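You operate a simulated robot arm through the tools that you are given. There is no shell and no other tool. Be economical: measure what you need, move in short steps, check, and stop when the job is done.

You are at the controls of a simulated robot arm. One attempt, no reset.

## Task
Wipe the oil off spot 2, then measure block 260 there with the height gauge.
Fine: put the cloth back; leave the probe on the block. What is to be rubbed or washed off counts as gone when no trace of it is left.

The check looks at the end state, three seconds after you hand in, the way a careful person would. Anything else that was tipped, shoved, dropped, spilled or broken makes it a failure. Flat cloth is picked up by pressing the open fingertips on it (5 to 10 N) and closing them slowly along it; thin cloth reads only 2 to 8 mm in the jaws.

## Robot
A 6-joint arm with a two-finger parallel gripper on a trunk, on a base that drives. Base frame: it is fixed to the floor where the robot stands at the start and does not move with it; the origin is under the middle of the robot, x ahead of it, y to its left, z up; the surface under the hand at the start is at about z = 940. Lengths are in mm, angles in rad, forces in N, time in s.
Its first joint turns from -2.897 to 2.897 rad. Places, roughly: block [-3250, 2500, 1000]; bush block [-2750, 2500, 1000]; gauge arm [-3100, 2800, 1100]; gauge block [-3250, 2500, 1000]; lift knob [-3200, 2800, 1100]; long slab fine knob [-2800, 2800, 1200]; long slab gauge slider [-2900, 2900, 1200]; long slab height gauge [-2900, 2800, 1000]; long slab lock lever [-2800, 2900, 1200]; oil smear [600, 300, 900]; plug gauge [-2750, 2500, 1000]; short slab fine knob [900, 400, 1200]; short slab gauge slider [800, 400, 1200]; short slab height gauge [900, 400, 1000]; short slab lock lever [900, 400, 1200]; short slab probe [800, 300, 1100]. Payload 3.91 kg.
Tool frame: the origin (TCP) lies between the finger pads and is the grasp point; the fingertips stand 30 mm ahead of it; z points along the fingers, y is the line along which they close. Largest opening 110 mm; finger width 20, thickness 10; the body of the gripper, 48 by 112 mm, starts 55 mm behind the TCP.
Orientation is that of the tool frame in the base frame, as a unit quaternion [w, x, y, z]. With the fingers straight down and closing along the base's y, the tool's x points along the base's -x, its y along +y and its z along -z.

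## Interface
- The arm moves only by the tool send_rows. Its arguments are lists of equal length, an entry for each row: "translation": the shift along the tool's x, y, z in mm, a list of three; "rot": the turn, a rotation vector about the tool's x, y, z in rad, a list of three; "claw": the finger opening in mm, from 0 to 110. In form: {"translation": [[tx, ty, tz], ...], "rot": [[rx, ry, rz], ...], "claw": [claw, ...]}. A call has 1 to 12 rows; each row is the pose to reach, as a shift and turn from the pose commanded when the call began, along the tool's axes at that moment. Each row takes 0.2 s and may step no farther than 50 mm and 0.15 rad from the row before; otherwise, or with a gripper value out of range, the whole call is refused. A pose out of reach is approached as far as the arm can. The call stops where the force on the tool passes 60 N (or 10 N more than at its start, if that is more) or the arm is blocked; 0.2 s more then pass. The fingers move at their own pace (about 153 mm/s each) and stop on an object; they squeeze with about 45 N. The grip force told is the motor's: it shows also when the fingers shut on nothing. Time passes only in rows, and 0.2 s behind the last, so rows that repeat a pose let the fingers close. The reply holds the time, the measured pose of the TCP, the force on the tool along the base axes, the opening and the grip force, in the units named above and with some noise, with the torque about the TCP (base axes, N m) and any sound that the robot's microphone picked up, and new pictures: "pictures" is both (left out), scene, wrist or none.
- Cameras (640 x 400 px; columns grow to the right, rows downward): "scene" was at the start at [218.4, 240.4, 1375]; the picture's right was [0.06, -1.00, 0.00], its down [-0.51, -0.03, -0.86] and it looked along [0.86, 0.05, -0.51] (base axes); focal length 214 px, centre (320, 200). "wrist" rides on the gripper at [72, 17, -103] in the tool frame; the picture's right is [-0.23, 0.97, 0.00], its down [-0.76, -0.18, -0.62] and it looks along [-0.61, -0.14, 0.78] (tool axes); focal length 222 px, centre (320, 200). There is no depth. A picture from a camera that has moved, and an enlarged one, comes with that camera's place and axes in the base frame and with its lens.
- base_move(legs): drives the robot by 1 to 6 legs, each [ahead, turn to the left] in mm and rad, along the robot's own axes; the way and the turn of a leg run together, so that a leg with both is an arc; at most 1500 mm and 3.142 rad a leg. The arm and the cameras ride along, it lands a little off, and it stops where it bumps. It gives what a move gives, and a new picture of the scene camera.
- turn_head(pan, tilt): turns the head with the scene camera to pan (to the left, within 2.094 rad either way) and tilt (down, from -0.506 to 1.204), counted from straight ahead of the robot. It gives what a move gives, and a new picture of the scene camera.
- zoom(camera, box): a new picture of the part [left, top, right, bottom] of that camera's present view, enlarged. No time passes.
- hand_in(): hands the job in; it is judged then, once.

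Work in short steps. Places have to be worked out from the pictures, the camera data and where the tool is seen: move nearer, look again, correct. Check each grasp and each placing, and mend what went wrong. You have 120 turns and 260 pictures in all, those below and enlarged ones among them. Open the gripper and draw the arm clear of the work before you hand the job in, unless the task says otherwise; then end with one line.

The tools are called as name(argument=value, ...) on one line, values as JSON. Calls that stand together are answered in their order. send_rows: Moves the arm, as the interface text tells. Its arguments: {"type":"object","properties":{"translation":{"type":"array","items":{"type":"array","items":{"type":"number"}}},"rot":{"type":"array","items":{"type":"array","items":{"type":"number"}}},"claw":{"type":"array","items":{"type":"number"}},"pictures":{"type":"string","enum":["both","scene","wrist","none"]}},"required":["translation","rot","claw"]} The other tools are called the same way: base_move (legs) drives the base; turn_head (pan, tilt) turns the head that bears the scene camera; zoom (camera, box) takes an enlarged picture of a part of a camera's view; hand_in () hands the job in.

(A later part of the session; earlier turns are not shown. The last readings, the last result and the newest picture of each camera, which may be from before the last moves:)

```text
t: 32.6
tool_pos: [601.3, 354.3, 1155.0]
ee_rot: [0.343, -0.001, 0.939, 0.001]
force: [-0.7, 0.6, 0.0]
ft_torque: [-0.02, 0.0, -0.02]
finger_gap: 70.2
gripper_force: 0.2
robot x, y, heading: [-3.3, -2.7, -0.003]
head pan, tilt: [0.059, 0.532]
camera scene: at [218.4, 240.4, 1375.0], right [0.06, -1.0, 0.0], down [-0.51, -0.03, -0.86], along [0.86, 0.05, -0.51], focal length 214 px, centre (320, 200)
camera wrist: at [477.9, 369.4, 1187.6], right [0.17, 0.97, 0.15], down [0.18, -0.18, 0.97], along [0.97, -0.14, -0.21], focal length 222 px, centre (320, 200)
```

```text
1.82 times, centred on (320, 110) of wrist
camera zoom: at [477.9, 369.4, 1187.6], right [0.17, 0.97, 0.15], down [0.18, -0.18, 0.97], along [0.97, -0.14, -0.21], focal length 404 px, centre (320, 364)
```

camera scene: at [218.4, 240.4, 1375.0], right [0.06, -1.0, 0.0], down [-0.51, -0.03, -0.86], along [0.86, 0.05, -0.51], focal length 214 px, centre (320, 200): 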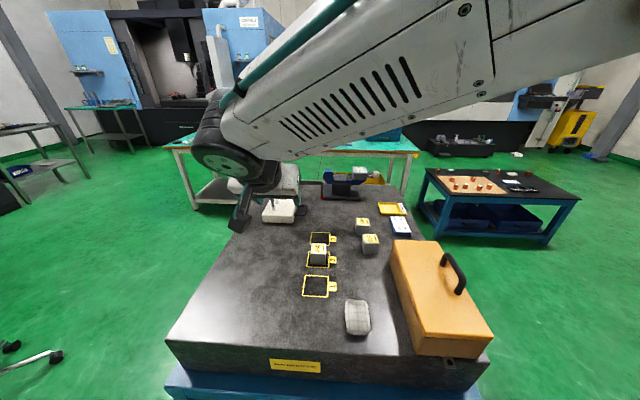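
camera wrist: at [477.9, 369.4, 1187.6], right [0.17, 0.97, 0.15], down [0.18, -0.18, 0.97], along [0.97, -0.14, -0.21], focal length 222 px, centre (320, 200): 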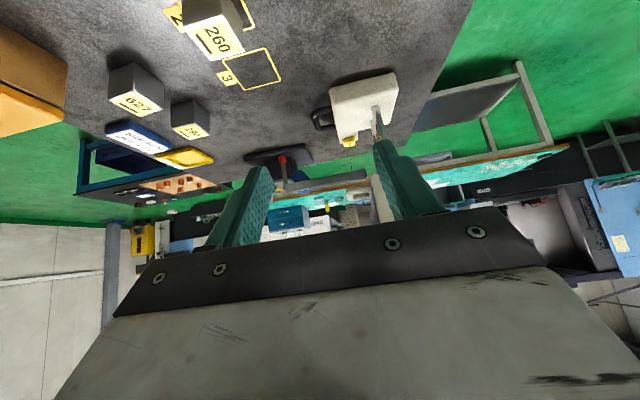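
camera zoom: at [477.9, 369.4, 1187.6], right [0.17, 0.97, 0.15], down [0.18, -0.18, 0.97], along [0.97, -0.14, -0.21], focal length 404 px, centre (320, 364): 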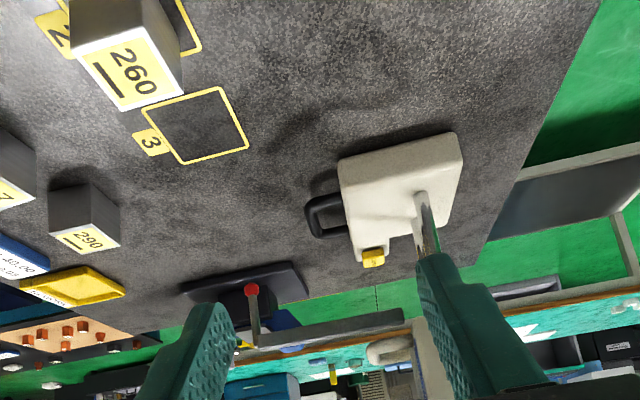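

The tilted view shows the base, loop, ZERO button and the slab. I raise the hand 150 mm to see the slider head, lever and knob.

send_rows(translation=[[-24, 11, -29], [-48, 22, -58], [-72, 33, -87], [-97, 45, -115], [-97, 45, -115]], rot=[[0, 0, 0], [0, 0, 0], [0, 0, 0], [0, 0, 0], [0, 0, 0]], claw=[100, 110, 110, 110, 110], pictures="wrist")

zoom(camera="wrist", box=[240, 40, 440, 210])

```text
t: 33.8
tool_pos: [598.7, 397.1, 1306.1]
ee_rot: [0.342, 0.001, 0.94, 0.0]
force: [-0.1, -0.4, 0.6]
ft_torque: [-0.01, -0.03, 0.0]
finger_gap: 109.9
gripper_force: 0.1
robot x, y, heading: [-2.7, -1.3, -0.001]
head pan, tilt: [0.059, 0.532]
camera wrist: at [476.0, 413.8, 1338.6], right [0.17, 0.97, 0.15], down [0.18, -0.18, 0.97], along [0.97, -0.14, -0.21], focal length 222 px, centre (320, 200)
```

wrist: 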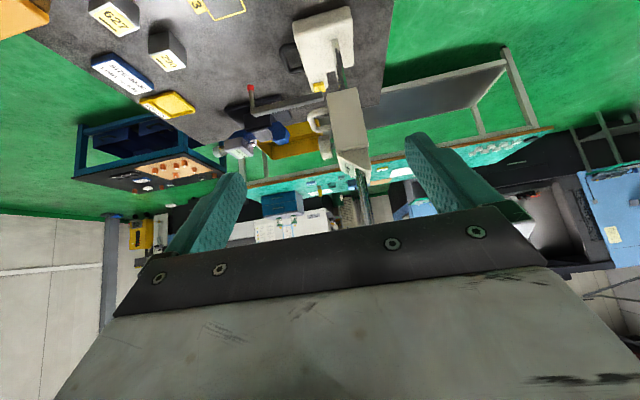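

```text
2.35 times, centred on (340, 125) of wrist
camera zoom: at [476.0, 413.8, 1338.6], right [0.17, 0.97, 0.15], down [0.18, -0.18, 0.97], along [0.97, -0.14, -0.21], focal length 523 px, centre (273, 376)
```

zoom: 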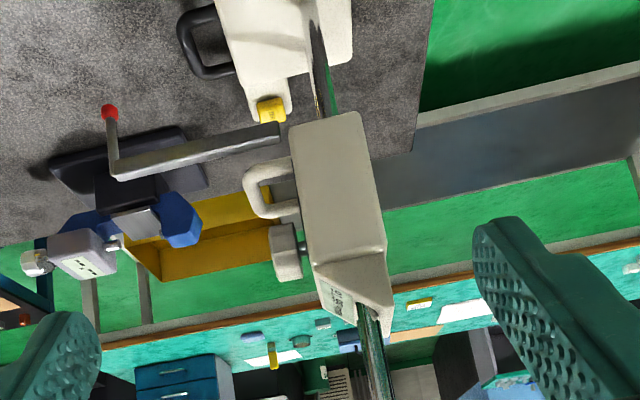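

No lever is visible from the front, so it's probably on the slider's far side. I go round to look from the right side: first level the hand and move right, then yaw it 90°.

send_rows(translation=[[-6, -45, 6], [-12, -90, 12], [-18, -135, 18], [-24, -180, 24], [-30, -225, 30], [-35, -267, 37], [-35, -267, 37]], rot=[[0, 0.117, 0], [0, 0.234, 0], [0, 0.351, 0], [0, 0.468, 0], [0, 0.585, 0], [0, 0.7, 0], [0, 0.7, 0]], claw=[110, 110, 110, 110, 110, 110, 110], pictures="none")

send_rows(translation=[[-20, 0, 5], [-40, 0, 10], [-60, 0, 15], [-80, 0, 20], [-100, 0, 25], [-120, 0, 30], [-140, 0, 35], [-160, 0, 40], [-180, 0, 45], [-200, -5, 50], [-220, -10, 50], [-220, -10, 50]], rot=[[0, 0, -0.143], [0, 0, -0.286], [0, 0, -0.429], [0, 0, -0.572], [0, 0, -0.715], [0, 0, -0.858], [0, 0, -1.001], [0, 0, -1.144], [0, 0, -1.287], [0, 0, -1.43], [0, 0, -1.571], [0, 0, -1.571]], claw=[110, 110, 110, 110, 110, 110, 110, 110, 110, 110, 110, 110])

```text
t: 35.4
tool_pos: [652.7, 132.4, 1300.3]
ee_rot: [-0.002, 0.0, 1.0, 0.001]
force: [0.2, -0.8, -0.3]
ft_torque: [-0.01, 0.01, -0.02]
finger_gap: 109.6
gripper_force: 0.0
robot x, y, heading: [-0.1, -0.8, 0.003]
head pan, tilt: [0.059, 0.532]
```

```text
t: 38.0
tool_pos: [871.7, 119.1, 1249.7]
ee_rot: [-0.001, 0.708, -0.706, 0.001]
force: [-0.4, -0.3, -0.2]
ft_torque: [-0.02, 0.04, 0.01]
finger_gap: 110.1
gripper_force: 0.1
robot x, y, heading: [1.3, -3.2, 0.001]
head pan, tilt: [0.059, 0.532]
camera scene: at [218.4, 240.4, 1375.0], right [0.06, -1.0, 0.0], down [-0.51, -0.03, -0.86], along [0.86, 0.05, -0.51], focal length 214 px, centre (320, 200)
camera wrist: at [854.5, 46.3, 1352.8], right [-0.97, 0.23, 0.0], down [0.18, 0.76, 0.62], along [0.14, 0.61, -0.78], focal length 222 px, centre (320, 200)
```

scene: 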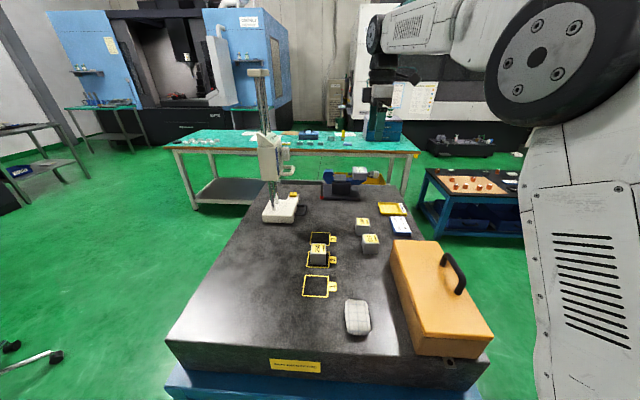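
wrist: 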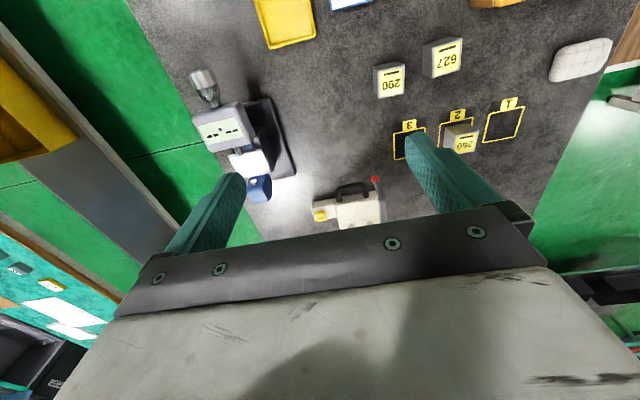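

Now I tilt up about 0.6 rad to look at the gauge's right side.

send_rows(translation=[[0, 0, 0], [0, 0, 0], [0, 0, 0], [0, 0, 0], [0, 0, 0]], rot=[[0, -0.14, 0], [0, -0.28, 0], [0, -0.42, 0], [0, -0.55, 0], [0, -0.55, 0]], claw=[110, 110, 110, 110, 110], pictures="wrist")

zoom(camera="wrist", box=[230, 20, 430, 220])

```text
t: 39.2
tool_pos: [871.8, 120.6, 1250.6]
ee_rot: [0.193, -0.68, 0.681, 0.192]
force: [-0.1, -0.3, 0.8]
ft_torque: [0.0, -0.02, 0.0]
finger_gap: 110.0
gripper_force: 0.1
robot x, y, heading: [2.9, -0.1, -0.0]
head pan, tilt: [0.059, 0.532]
camera wrist: at [853.8, 3.9, 1299.9], right [-0.97, 0.19, 0.12], down [0.18, 0.32, 0.93], along [0.14, 0.93, -0.35], focal length 222 px, centre (320, 200)
```

wrist: 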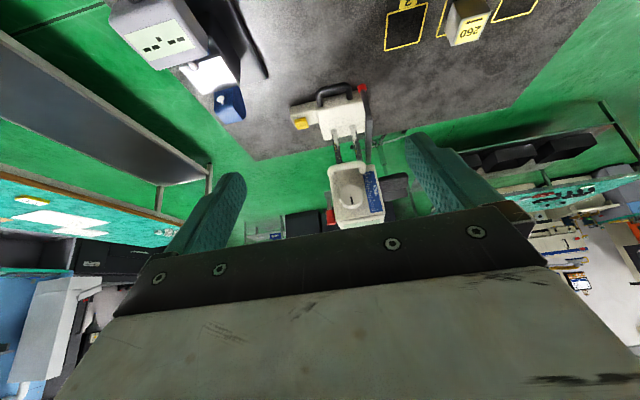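

```text
2.00 times, centred on (330, 120) of wrist
camera zoom: at [853.8, 3.9, 1299.9], right [-0.97, 0.19, 0.12], down [0.18, 0.32, 0.93], along [0.14, 0.93, -0.35], focal length 444 px, centre (300, 360)
```

zoom: 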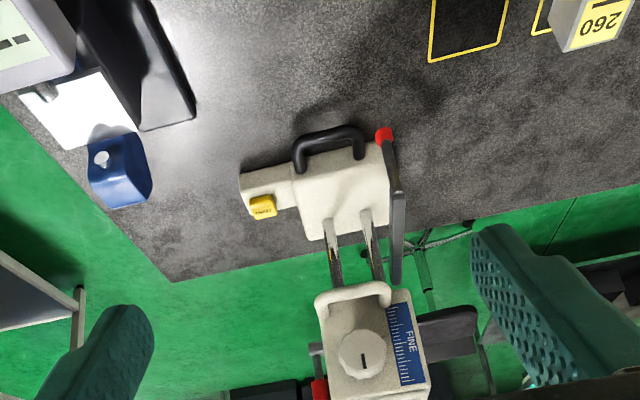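

A red-tipped lever is on the slider's +x side, and the knob and FINE scale are on the -y side. I raise the hand for an unobstructed look.

send_rows(translation=[[-20, 15, -34], [-40, 30, -68], [-40, 30, -68]], rot=[[0, 0, 0], [0, 0, 0], [0, 0, 0]], claw=[110, 110, 110], pictures="none")

zoom(camera="wrist", box=[270, 80, 390, 220])

```text
t: 40.0
tool_pos: [841.9, 118.1, 1328.5]
ee_rot: [-0.192, 0.681, -0.68, -0.192]
force: [-0.3, 0.2, 0.3]
ft_torque: [0.03, 0.02, 0.0]
finger_gap: 110.0
gripper_force: 0.0
robot x, y, heading: [2.8, 4.9, -0.0]
head pan, tilt: [0.059, 0.532]
```

```text
2.86 times, centred on (330, 150) of wrist
camera zoom: at [825.2, 0.8, 1379.4], right [-0.97, 0.19, 0.12], down [0.18, 0.32, 0.93], along [0.14, 0.93, -0.35], focal length 635 px, centre (291, 343)
```

zoom: 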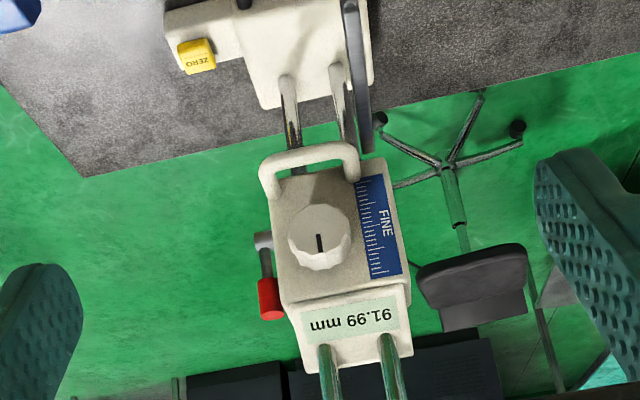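

I've located the parts: loop on base ≈ (849, 326, 962), slider loop ≈ (850, 364, 1109), knob ≈ (853, 376, 1166), lever on +x side, probe arm at x≈808, z≈1085. To drag the gauge by its base loop I need the camera on the +x side, so I level the hand and yaw another 90°.

send_rows(translation=[[0, 0, 0], [0, 0, 0], [0, 0, 0], [0, 0, 0], [0, 0, 0]], rot=[[0, 0.14, 0], [0, 0.28, 0], [0, 0.42, 0], [0, 0.55, 0], [0, 0.55, 0]], claw=[110, 110, 110, 80, 50], pictures="none")

send_rows(translation=[[0, 0, 0], [0, 0, 0], [0, 0, 0], [0, 0, 0], [0, 0, 0], [0, 0, 0], [0, 0, 0], [0, 0, 0], [0, 0, 0], [0, 0, 0], [0, 0, 0], [0, 0, 0]], rot=[[0, 0, -0.143], [0, 0, -0.286], [0, 0, -0.429], [0, 0, -0.572], [0, 0, -0.715], [0, 0, -0.858], [0, 0, -1.001], [0, 0, -1.144], [0, 0, -1.287], [0, 0, -1.43], [0, 0, -1.571], [0, 0, -1.571]], claw=[40, 40, 40, 40, 40, 40, 40, 40, 40, 40, 40, 40])

```text
t: 41.2
tool_pos: [841.0, 118.1, 1329.2]
ee_rot: [0.0, 0.708, -0.707, 0.0]
force: [-0.7, -1.1, -0.2]
ft_torque: [0.04, 0.03, -0.02]
finger_gap: 50.2
gripper_force: 0.1
robot x, y, heading: [0.7, 2.7, -0.001]
head pan, tilt: [0.059, 0.532]
```

```text
t: 43.8
tool_pos: [841.3, 118.5, 1327.3]
ee_rot: [0.0, 1.0, 0.001, 0.001]
force: [0.2, 0.4, -0.6]
ft_torque: [0.0, -0.03, -0.02]
finger_gap: 40.0
gripper_force: 0.1
robot x, y, heading: [2.0, -0.4, 0.003]
head pan, tilt: [0.059, 0.532]
camera scene: at [218.4, 240.4, 1375.0], right [0.06, -1.0, 0.0], down [-0.51, -0.03, -0.86], along [0.86, 0.05, -0.51], focal length 214 px, centre (320, 200)
camera wrist: at [913.6, 100.8, 1431.8], right [-0.23, -0.97, 0.0], down [-0.76, 0.18, 0.62], along [-0.61, 0.14, -0.78], focal length 222 px, centre (320, 200)
```

scene: 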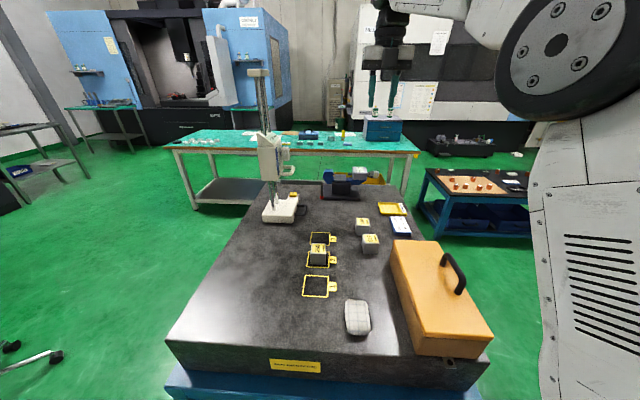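
wrist: 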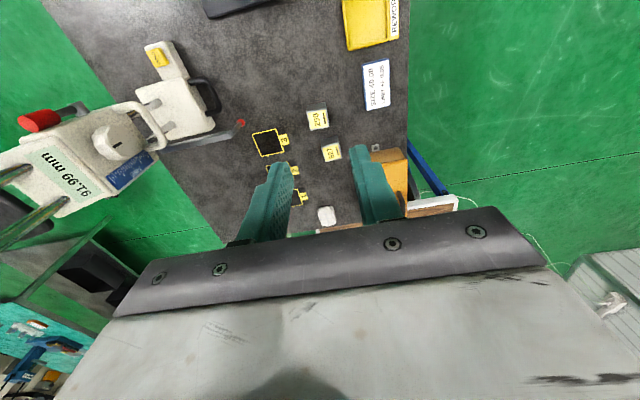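

The yaw worked, and this view shows the red lever too. I zoom in to get its exact pose.

zoom(camera="wrist", box=[0, 20, 260, 220])

```text
2.00 times, centred on (130, 120) of wrist
camera zoom: at [913.6, 100.8, 1431.8], right [-0.23, -0.97, 0.0], down [-0.76, 0.18, 0.62], along [-0.61, 0.14, -0.78], focal length 444 px, centre (700, 360)
```

zoom: 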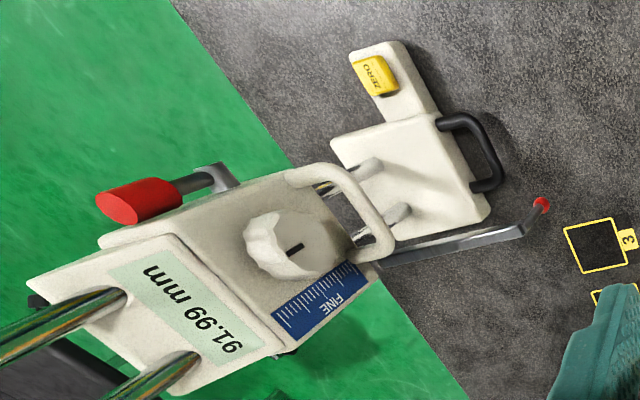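

The lever's red handle is at about (900, 420, 1187), pointing up. Now I tilt 0.35 rad so the hand leans away from the slider, and approach the base loop from up and right.

send_rows(translation=[[3, -28, 35], [6, -56, 70], [9, -84, 105], [12, -112, 140], [14, -139, 175], [14, -139, 175]], rot=[[0.07, 0, 0], [0.14, 0, 0], [0.21, 0, 0], [0.28, 0, 0], [0.35, 0, 0], [0.35, 0, 0]], claw=[40, 40, 40, 40, 40, 40])

zoom(camera="wrist", box=[160, 40, 420, 220])

```text
t: 45.2
tool_pos: [856.3, 259.9, 1153.6]
ee_rot: [-0.175, 0.985, -0.001, 0.0]
force: [0.3, -0.3, 0.2]
ft_torque: [0.03, -0.02, 0.02]
finger_gap: 40.2
gripper_force: 0.0
robot x, y, heading: [1.2, -0.6, 0.001]
head pan, tilt: [0.059, 0.532]
camera scene: at [218.4, 240.4, 1375.0], right [0.06, -1.0, 0.0], down [-0.51, -0.03, -0.86], along [0.86, 0.05, -0.51], focal length 214 px, centre (320, 200)
camera wrist: at [927.5, 207.3, 1244.8], right [-0.23, -0.91, -0.33], down [-0.76, -0.05, 0.65], along [-0.61, 0.4, -0.69], focal length 222 px, centre (320, 200)
```

scene: 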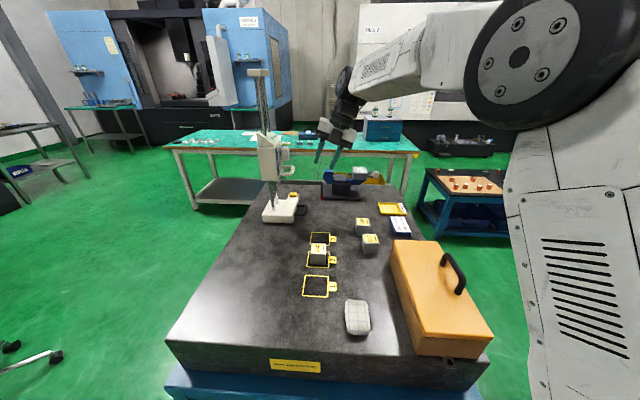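
wrist: 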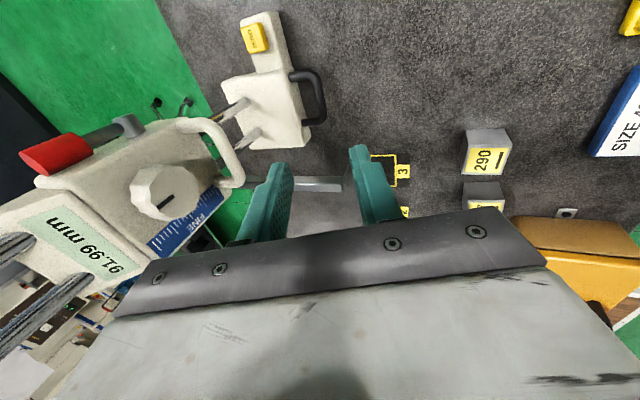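

```text
2.22 times, centred on (290, 130) of wrist
camera zoom: at [927.5, 207.3, 1244.8], right [-0.23, -0.91, -0.33], down [-0.76, -0.05, 0.65], along [-0.61, 0.4, -0.69], focal length 494 px, centre (387, 356)
```

zoom: 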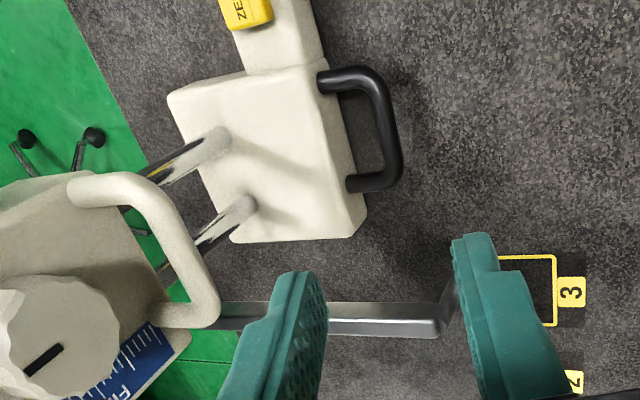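

The loop bar centre refines to (851, 328, 962), and my tool axis points straight at it. I advance 130 mm along the tool and check.

send_rows(translation=[[-2, 0, 45], [-2, 0, 90], [-2, 0, 130], [-2, 0, 130]], rot=[[0, 0, 0], [0, 0, 0], [0, 0, 0], [0, 0, 0]], claw=[34, 34, 34, 34], pictures="wrist")

zoom(camera="scene", box=[260, 140, 360, 230])

```text
t: 46.2
tool_pos: [852.2, 304.4, 1029.9]
ee_rot: [-0.174, 0.985, 0.0, 0.0]
force: [0.2, -0.2, -0.1]
ft_torque: [0.0, 0.02, 0.03]
finger_gap: 33.9
gripper_force: 0.0
robot x, y, heading: [2.4, 0.3, 0.0]
head pan, tilt: [0.059, 0.532]
camera wrist: at [924.4, 252.9, 1121.2], right [-0.23, -0.91, -0.33], down [-0.76, -0.05, 0.65], along [-0.61, 0.4, -0.69], focal length 222 px, centre (320, 200)
```

wrist: 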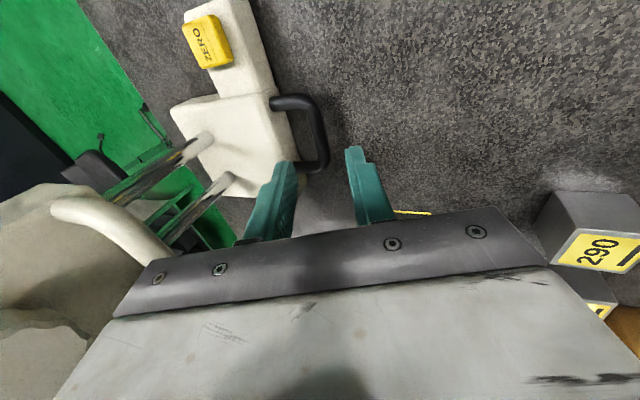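

```text
4.44 times, centred on (310, 185) of scene
camera zoom: at [218.4, 240.4, 1375.0], right [0.06, -1.0, 0.0], down [-0.51, -0.03, -0.86], along [0.86, 0.05, -0.51], focal length 953 px, centre (364, 267)
```

zoom: 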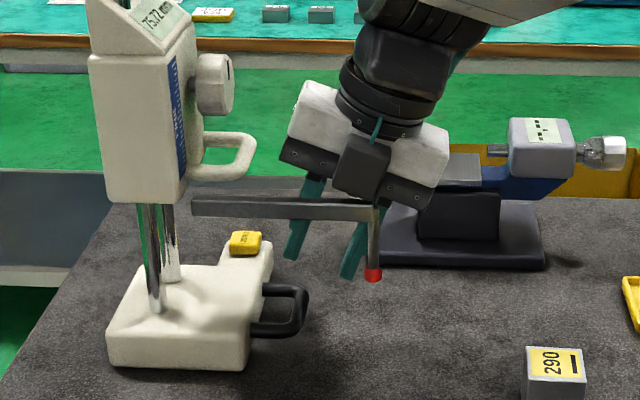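

The display fell from 91.99 to 75.72, so the gripper body has brushed the slider's loop down: the slider moves freely. I back off 75 mm and take a stronger tilt (0.6 rad) to stay clear of it.

send_rows(translation=[[0, 9, -25], [0, 18, -50], [0, 26, -73], [0, 26, -73], [0, 26, -73], [0, 26, -73]], rot=[[0, 0, 0], [0, 0, 0], [0.06, 0, 0], [0.16, 0, 0], [0.25, 0, 0], [0.25, 0, 0]], claw=[34, 34, 34, 34, 34, 34])

zoom(camera="scene", box=[260, 140, 360, 230])

zoom(camera="wrist", box=[100, 0, 400, 220])

```text
t: 47.6
tool_pos: [861.4, 287.3, 1119.3]
ee_rot: [-0.282, 0.959, -0.016, -0.006]
force: [-0.2, 0.2, 0.2]
ft_torque: [0.02, 0.02, -0.02]
finger_gap: 33.9
gripper_force: 0.1
out of reach, approached as far as the arm can: row 4, 5, 6
robot x, y, heading: [-1.6, 2.4, -0.001]
head pan, tilt: [0.059, 0.532]
camera scene: at [218.5, 240.4, 1375.0], right [0.06, -1.0, 0.0], down [-0.51, -0.03, -0.86], along [0.86, 0.05, -0.51], focal length 214 px, centre (320, 200)
camera wrist: at [932.9, 214.5, 1197.0], right [-0.26, -0.81, -0.52], down [-0.75, -0.17, 0.63], along [-0.6, 0.56, -0.57], focal length 222 px, centre (320, 200)
```

scene: 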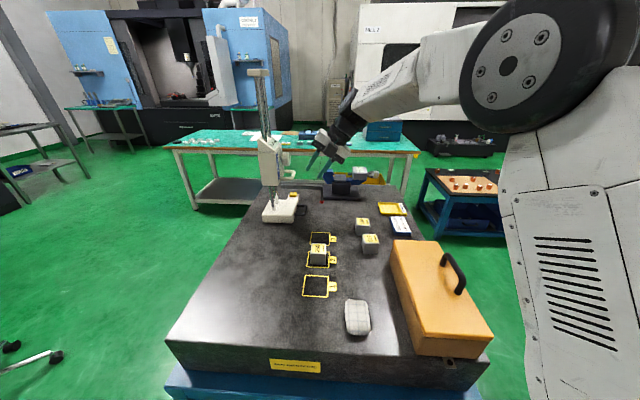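
wrist: 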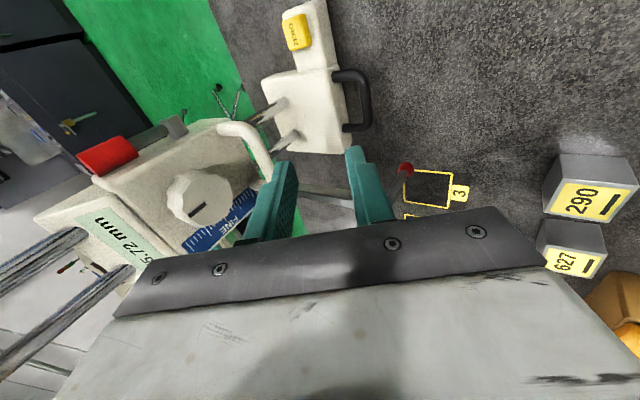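

```text
4.44 times, centred on (310, 185) of scene
camera zoom: at [218.5, 240.4, 1375.0], right [0.06, -1.0, 0.0], down [-0.51, -0.03, -0.86], along [0.86, 0.05, -0.51], focal length 953 px, centre (364, 267)
```

zoom: 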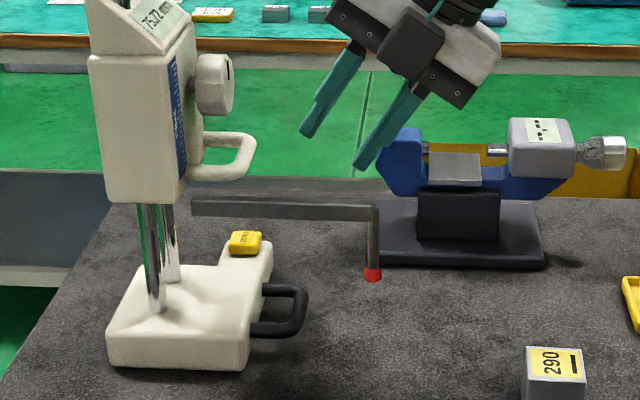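

```text
1.82 times, centred on (250, 110) of wrist
camera zoom: at [932.9, 214.5, 1197.0], right [-0.26, -0.81, -0.52], down [-0.75, -0.17, 0.63], along [-0.6, 0.56, -0.57], focal length 404 px, centre (447, 364)
```

zoom: 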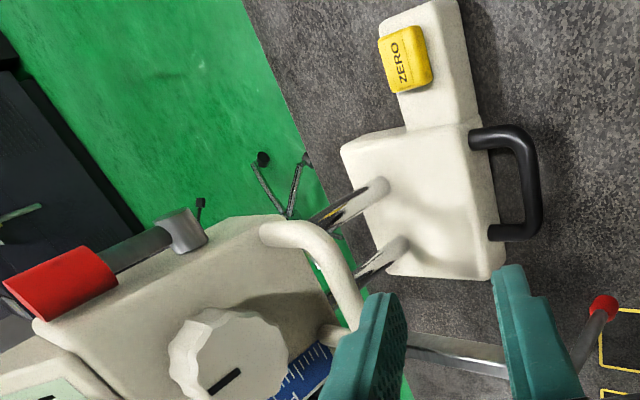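

The gauge is undisturbed apart from the slider resting lower at 75.72. The tilt of 0.6 was at the reach limit at that spot, so I step toward the loop, where it should be reachable, and check the pose I get.

send_rows(translation=[[0, -8, 22], [0, -16, 44], [0, -16, 44]], rot=[[0, 0, 0], [-0.03, 0, 0], [-0.03, 0, 0]], claw=[34, 34, 34], pictures="wrist")

```text
t: 48.4
tool_pos: [861.4, 324.1, 1092.6]
ee_rot: [-0.279, 0.96, -0.003, 0.0]
force: [5.9, -12.8, 2.6]
ft_torque: [-0.06, -0.06, -0.06]
finger_gap: 29.0
gripper_force: 0.0
out of reach, approached as far as the arm can: row 1
robot x, y, heading: [1.5, 2.9, -0.001]
head pan, tilt: [0.059, 0.532]
camera wrist: at [933.6, 253.9, 1170.7], right [-0.23, -0.82, -0.52], down [-0.76, -0.18, 0.62], along [-0.61, 0.54, -0.58], focal length 222 px, centre (320, 200)
```

wrist: 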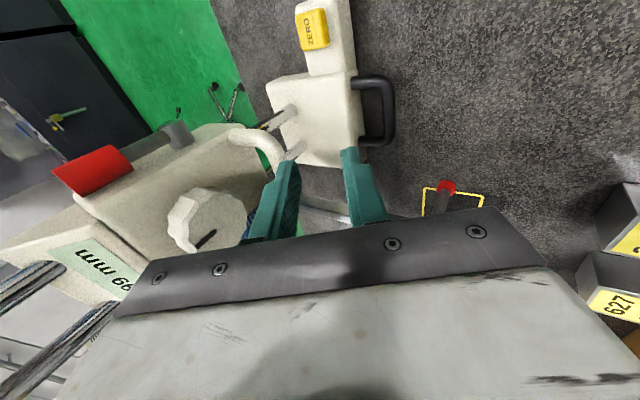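

A finger is touching the slider loop (−13 N in y), so I back straight off in −y.

send_rows(translation=[[-2, 13, -8], [-4, 27, -17], [-4, 27, -17]], rot=[[0, 0, 0], [0, 0, 0], [0, 0, 0]], claw=[34, 34, 34], pictures="wrist")

zoom(camera="scene", box=[260, 140, 360, 230])

```text
t: 49.2
tool_pos: [861.0, 307.8, 1103.2]
ee_rot: [-0.276, 0.961, -0.005, -0.002]
force: [0.1, 0.6, 0.3]
ft_torque: [-0.02, 0.0, -0.03]
finger_gap: 33.9
gripper_force: 0.0
out of reach, approached as far as the arm can: row 1, 2, 3
robot x, y, heading: [0.9, -1.2, 0.005]
head pan, tilt: [0.059, 0.532]
camera wrist: at [932.9, 236.8, 1181.9], right [-0.24, -0.82, -0.51], down [-0.76, -0.17, 0.63], along [-0.61, 0.54, -0.58], focal length 222 px, centre (320, 200)
```

wrist: 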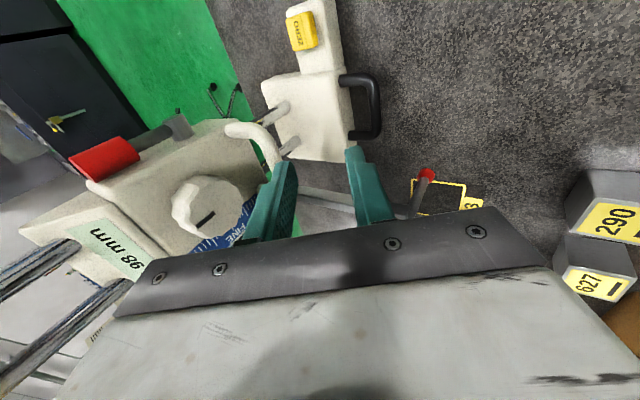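

```text
4.44 times, centred on (310, 185) of scene
camera zoom: at [218.4, 240.4, 1375.0], right [0.06, -1.0, 0.0], down [-0.51, -0.03, -0.86], along [0.86, 0.05, -0.51], focal length 953 px, centre (364, 267)
```

zoom: 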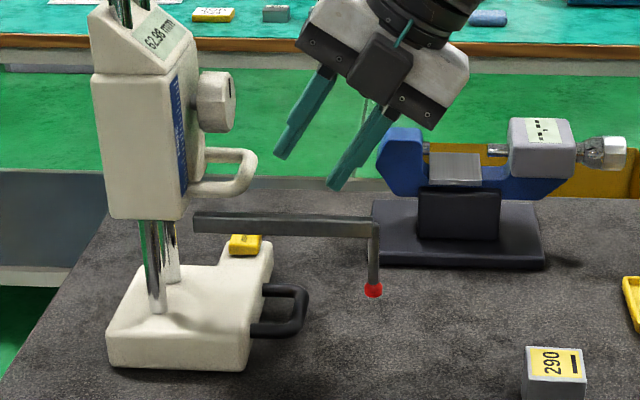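

Clear now; the slider rests at 62.98, still above the block height. I move down and slightly back to the pre-grasp point below the slider loop.

send_rows(translation=[[-2, 18, 12], [-4, 36, 28], [-6, 46, 45], [-8, 55, 63], [-8, 55, 63]], rot=[[0, 0, 0], [0, 0, 0], [0, 0, 0], [0, 0, 0], [0, 0, 0]], claw=[34, 34, 34, 34, 34], pictures="wrist")

zoom(camera="scene", box=[260, 140, 360, 230])

```text
t: 50.4
tool_pos: [860.6, 326.4, 1047.4]
ee_rot: [-0.265, 0.964, -0.016, -0.004]
force: [-0.5, 0.4, 0.1]
ft_torque: [-0.02, -0.04, 0.01]
finger_gap: 33.9
gripper_force: 0.1
out of reach, approached as far as the arm can: row 1, 2, 3, 4, 5
robot x, y, heading: [2.9, -1.9, 0.003]
head pan, tilt: [0.059, 0.532]
camera wrist: at [932.7, 257.7, 1125.2], right [-0.26, -0.83, -0.49], down [-0.76, -0.15, 0.64], along [-0.6, 0.54, -0.59], focal length 222 px, centre (320, 200)
```

wrist: 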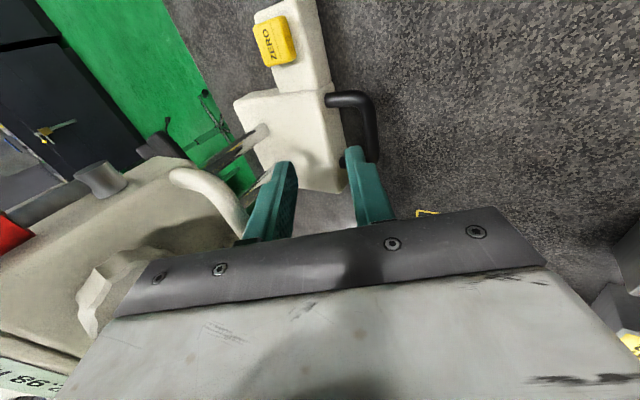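

```text
4.44 times, centred on (310, 185) of scene
camera zoom: at [218.4, 240.3, 1375.0], right [0.06, -1.0, 0.0], down [-0.51, -0.03, -0.86], along [0.86, 0.05, -0.51], focal length 953 px, centre (364, 267)
```

zoom: 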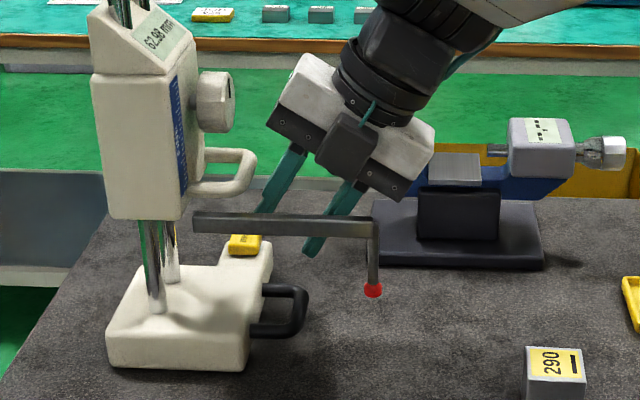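

A wrist joint limit restricts that steep tilt here. I take an intermediate tilt of 0.45 and line up with the base loop.

send_rows(translation=[[-4, 15, 2], [-8, 36, 8], [-8, 36, 8]], rot=[[-0.086, 0, -0.033], [-0.086, 0, -0.033], [-0.086, 0, -0.033]], claw=[30, 30, 30], pictures="wrist")

zoom(camera="scene", box=[260, 140, 360, 230])

```text
t: 51.2
tool_pos: [856.5, 320.6, 1033.6]
ee_rot: [-0.229, 0.973, 0.007, 0.003]
force: [-0.7, -0.1, 0.3]
ft_torque: [0.02, 0.0, 0.0]
finger_gap: 29.9
gripper_force: 0.1
out of reach, approached as far as the arm can: row 1, 2, 3
robot x, y, heading: [-2.9, -2.9, -0.002]
head pan, tilt: [0.059, 0.532]
camera wrist: at [929.1, 259.7, 1118.5], right [-0.21, -0.87, -0.44], down [-0.77, -0.13, 0.63], along [-0.61, 0.47, -0.64], focal length 222 px, centre (320, 200)
```

wrist: 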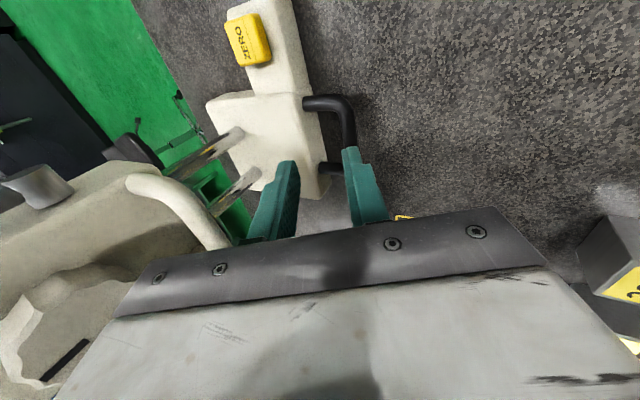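

```text
4.44 times, centred on (310, 185) of scene
camera zoom: at [218.4, 240.4, 1375.0], right [0.06, -1.0, 0.0], down [-0.51, -0.03, -0.86], along [0.86, 0.05, -0.51], focal length 953 px, centre (364, 267)
```

zoom: 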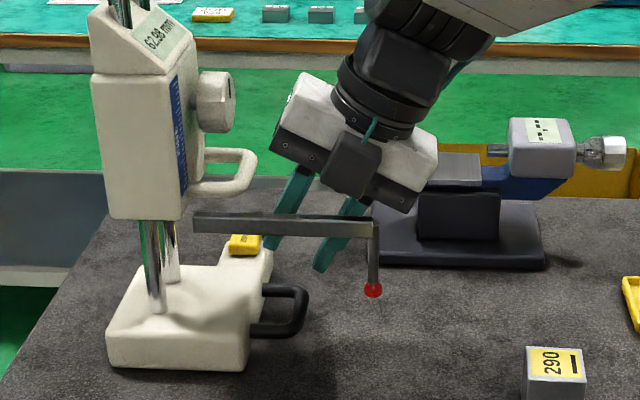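

At tilt 0.46 I'm clear of the slider loop and nearly above the bar. I descend in two steps, easing the tilt slightly to stay within reach.

send_rows(translation=[[-1, 10, 10], [-2, 17, 20], [-2, 17, 20]], rot=[[-0.04, 0, 0.014], [-0.06, 0, 0.014], [-0.06, 0, 0.014]], claw=[34, 34, 34], pictures="wrist")

zoom(camera="scene", box=[260, 140, 360, 230])

```text
t: 52.0
tool_pos: [856.4, 313.8, 1006.2]
ee_rot: [-0.21, 0.978, 0.009, 0.004]
force: [0.0, 0.1, 1.0]
ft_torque: [-0.05, 0.02, -0.04]
finger_gap: 34.0
gripper_force: 0.1
robot x, y, heading: [1.1, -0.8, 0.002]
head pan, tilt: [0.059, 0.532]
camera wrist: at [928.5, 258.0, 1094.8], right [-0.21, -0.89, -0.4], down [-0.77, -0.11, 0.63], along [-0.61, 0.44, -0.66], focal length 222 px, centre (320, 200)
```

wrist: 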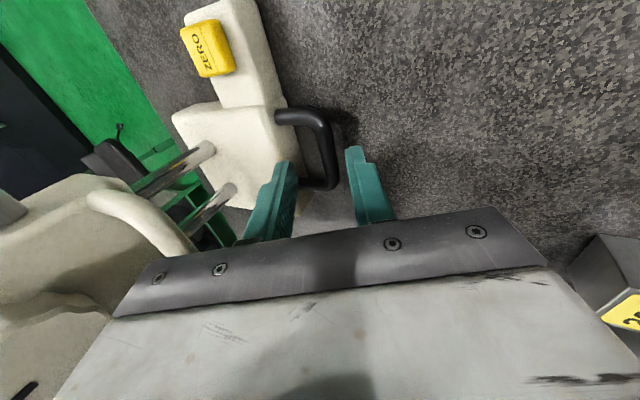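

```text
4.44 times, centred on (310, 185) of scene
camera zoom: at [218.4, 240.4, 1375.0], right [0.06, -1.0, 0.0], down [-0.51, -0.03, -0.86], along [0.86, 0.05, -0.51], focal length 953 px, centre (364, 267)
```

zoom: 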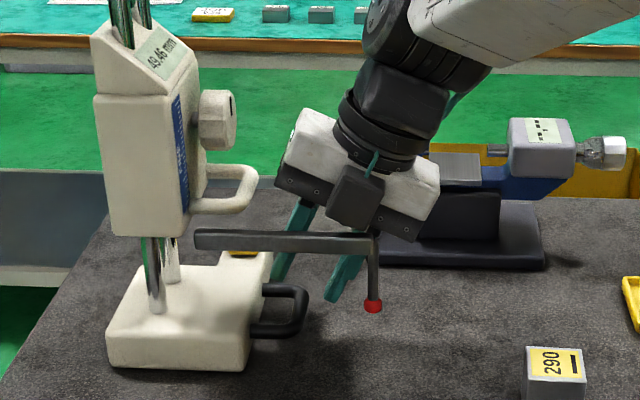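

The reading is 49.46: a box on the gripper's near side is resting on the probe arm and pushing the free slider down, which is harmless for now (well above the slab). I descend the last 20 mm to straddle the base loop.

send_rows(translation=[[0, 3, 10], [0, 5, 20], [0, 5, 20]], rot=[[0, 0, 0], [0, 0, 0], [0, 0, 0]], claw=[34, 34, 34], pictures="wrist")

zoom(camera="scene", box=[260, 140, 360, 230])

```text
t: 52.8
tool_pos: [855.7, 319.2, 987.8]
ee_rot: [-0.207, 0.978, 0.007, 0.004]
force: [0.6, -0.8, 1.0]
ft_torque: [-0.02, 0.08, 0.06]
finger_gap: 33.9
gripper_force: 0.0
robot x, y, heading: [5.2, -0.1, 0.002]
head pan, tilt: [0.059, 0.532]
camera wrist: at [928.2, 262.8, 1075.6], right [-0.21, -0.89, -0.4], down [-0.77, -0.1, 0.64], along [-0.61, 0.44, -0.66], focal length 222 px, centre (320, 200)
```

wrist: 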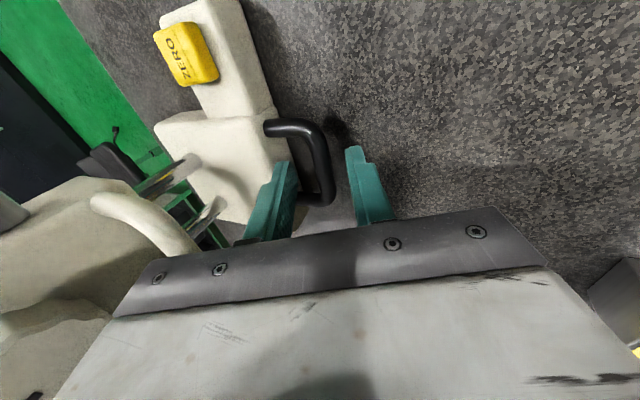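

```text
4.44 times, centred on (310, 185) of scene
camera zoom: at [218.4, 240.3, 1375.0], right [0.06, -1.0, 0.0], down [-0.51, -0.03, -0.86], along [0.86, 0.05, -0.51], focal length 953 px, centre (364, 267)
```

zoom: 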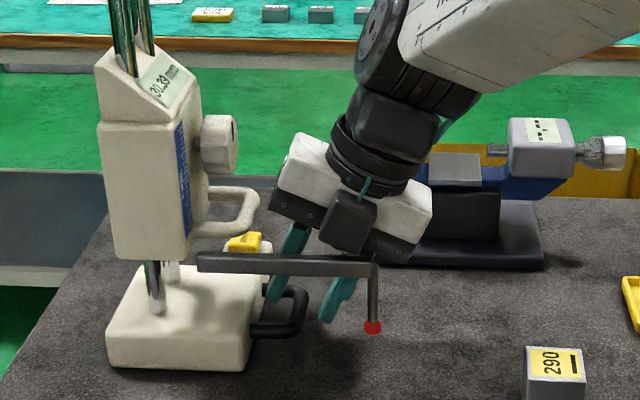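

The fingers straddle the bar. I close on it and check the grip.

send_rows(translation=[[0, 0, 0], [0, 0, 0], [0, 0, 0], [0, 0, 0]], rot=[[0, 0, 0], [0, 0, 0], [0, 0, 0], [0, 0, 0]], claw=[24, 14, 5, 5], pictures="wrist")

```text
t: 53.8
tool_pos: [856.1, 320.3, 986.7]
ee_rot: [-0.207, 0.978, 0.006, 0.002]
force: [-2.2, -5.6, -2.8]
ft_torque: [-0.19, -0.2, 0.41]
finger_gap: 11.7
gripper_force: 45.0
robot x, y, heading: [0.2, 1.4, 0.003]
head pan, tilt: [0.059, 0.532]
camera wrist: at [928.3, 262.3, 1075.2], right [-0.21, -0.89, -0.4], down [-0.77, -0.1, 0.64], along [-0.61, 0.44, -0.66], focal length 222 px, centre (320, 200)
```

wrist: 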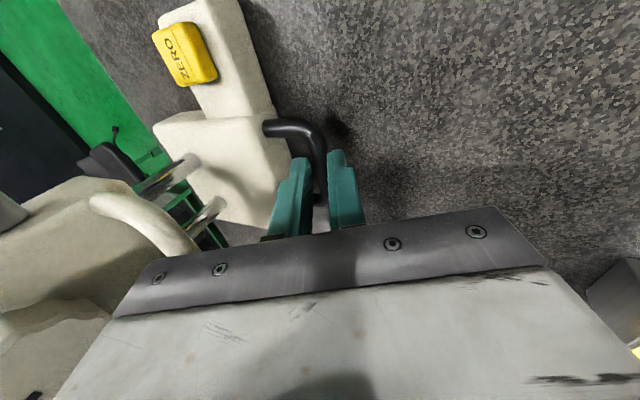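

The bar is gripped at 11.7 mm with 45 N. I drag the gauge 40 mm toward −x slowly and watch the force.

send_rows(translation=[[-8, 0, 0], [-16, 0, 0], [-24, 0, 0], [-32, 0, 0], [-40, 0, 0], [-40, 0, 0]], rot=[[0, 0, 0], [0, 0, 0], [0, 0, 0], [0, 0, 0], [0, 0, 0], [0, 0, 0]], claw=[5, 5, 5, 5, 5, 5])

zoom(camera="scene", box=[250, 150, 350, 240])

```text
t: 55.2
tool_pos: [817.0, 319.1, 987.5]
ee_rot: [-0.206, 0.979, 0.005, 0.002]
force: [2.9, -12.9, -23.0]
ft_torque: [-0.6, -0.68, 0.37]
finger_gap: 11.9
gripper_force: 45.0
robot x, y, heading: [2.0, -0.3, 0.002]
head pan, tilt: [0.059, 0.532]
camera scene: at [219.4, 240.0, 1374.9], right [0.06, -1.0, 0.0], down [-0.51, -0.03, -0.86], along [0.86, 0.05, -0.51], focal length 214 px, centre (320, 200)
camera wrist: at [888.7, 262.8, 1075.3], right [-0.22, -0.89, -0.39], down [-0.76, -0.09, 0.64], along [-0.61, 0.44, -0.66], focal length 222 px, centre (320, 200)
```

scene: 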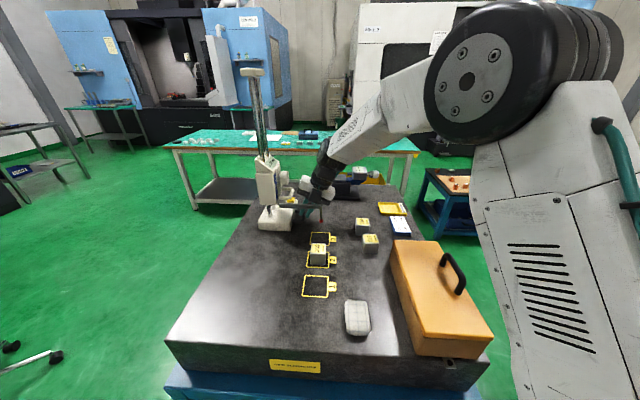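
wrist: 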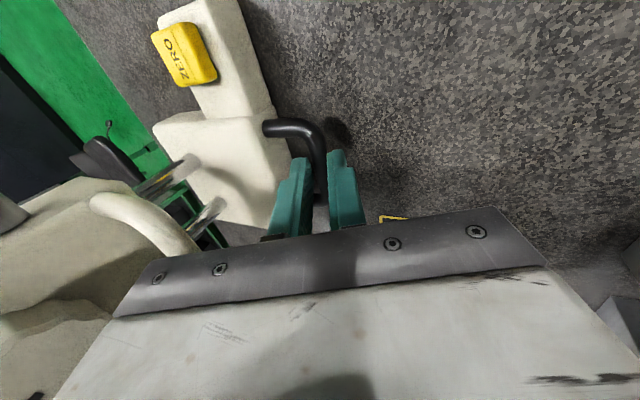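

```text
4.44 times, centred on (300, 195) of scene
camera zoom: at [219.4, 240.0, 1374.9], right [0.06, -1.0, 0.0], down [-0.51, -0.03, -0.86], along [0.86, 0.05, -0.51], focal length 953 px, centre (409, 222)
```

zoom: 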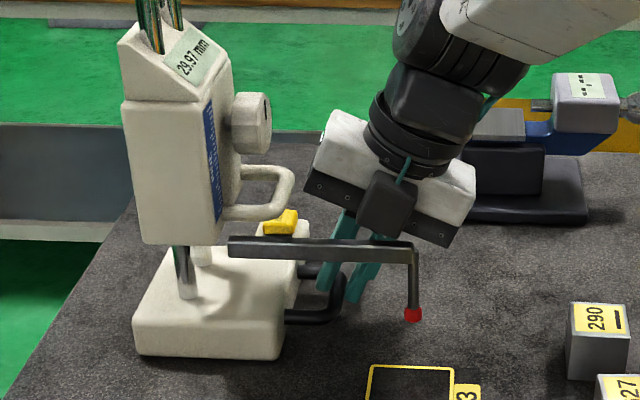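

The gauge slides straight with the hand, no rotation. The probe (30 mm reading) is below block height, so I drag another 75 mm, stopping short of the block, then I'll take the block out for the last part.

send_rows(translation=[[-8, 0, 0.8], [-16, 0, 0.8], [-24, 0, 0.8], [-32, 0, 0.8], [-40, 0, 0.8], [-48, 0, 0.8], [-56, 0, 0.8], [-64, 0, 0.8], [-72, 0, 0.8], [-75, 0, 0.8], [-75, 0, 0.8]], rot=[[0, 0, 0], [0, 0, 0], [0, 0, 0], [0, 0, 0], [0, 0, 0], [0, 0, 0], [0, 0, 0], [0, 0, 0], [0, 0, 0], [0, 0, 0], [0, 0, 0]], claw=[5, 5, 5, 5, 5, 5, 5, 5, 5, 5, 5])

zoom(camera="scene", box=[250, 170, 350, 270])

```text
t: 57.6
tool_pos: [742.2, 319.1, 986.4]
ee_rot: [-0.204, 0.979, 0.005, 0.003]
force: [4.5, -38.2, -35.4]
ft_torque: [-1.43, -0.55, 0.27]
finger_gap: 11.8
gripper_force: 45.0
out of reach, approached as far as the arm can: row 1, 2, 3, 4, 5, 6, 7, 8, 9, 10, 11
robot x, y, heading: [2.9, 0.3, 0.004]
head pan, tilt: [0.059, 0.532]
camera scene: at [219.8, 238.7, 1374.9], right [0.06, -1.0, 0.0], down [-0.51, -0.03, -0.86], along [0.86, 0.05, -0.51], focal length 214 px, centre (320, 200)
camera wrist: at [813.8, 263.3, 1075.5], right [-0.21, -0.89, -0.39], down [-0.76, -0.1, 0.64], along [-0.61, 0.44, -0.66], focal length 222 px, centre (320, 200)
```

scene: 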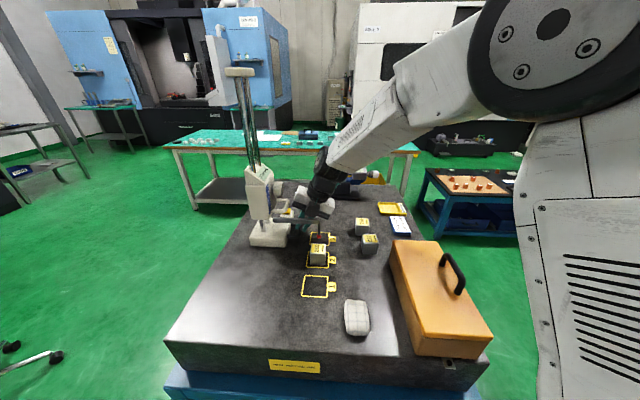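
wrist: 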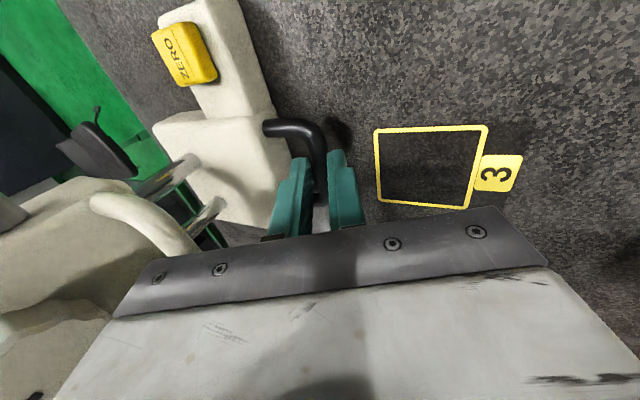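

```text
4.00 times, centred on (300, 220) of scene
camera zoom: at [219.8, 238.7, 1374.9], right [0.06, -1.0, 0.0], down [-0.51, -0.03, -0.86], along [0.86, 0.05, -0.51], focal length 858 px, centre (400, 120)
```

zoom: 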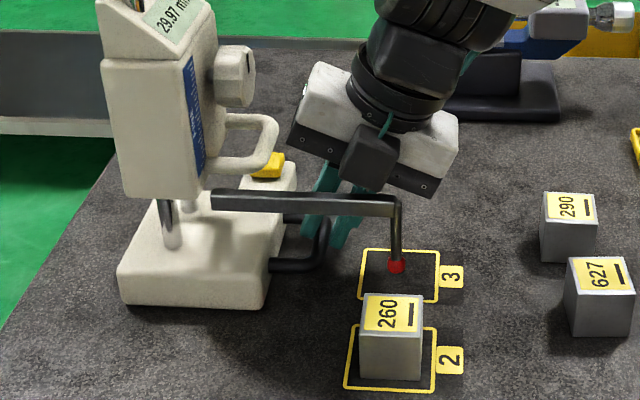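

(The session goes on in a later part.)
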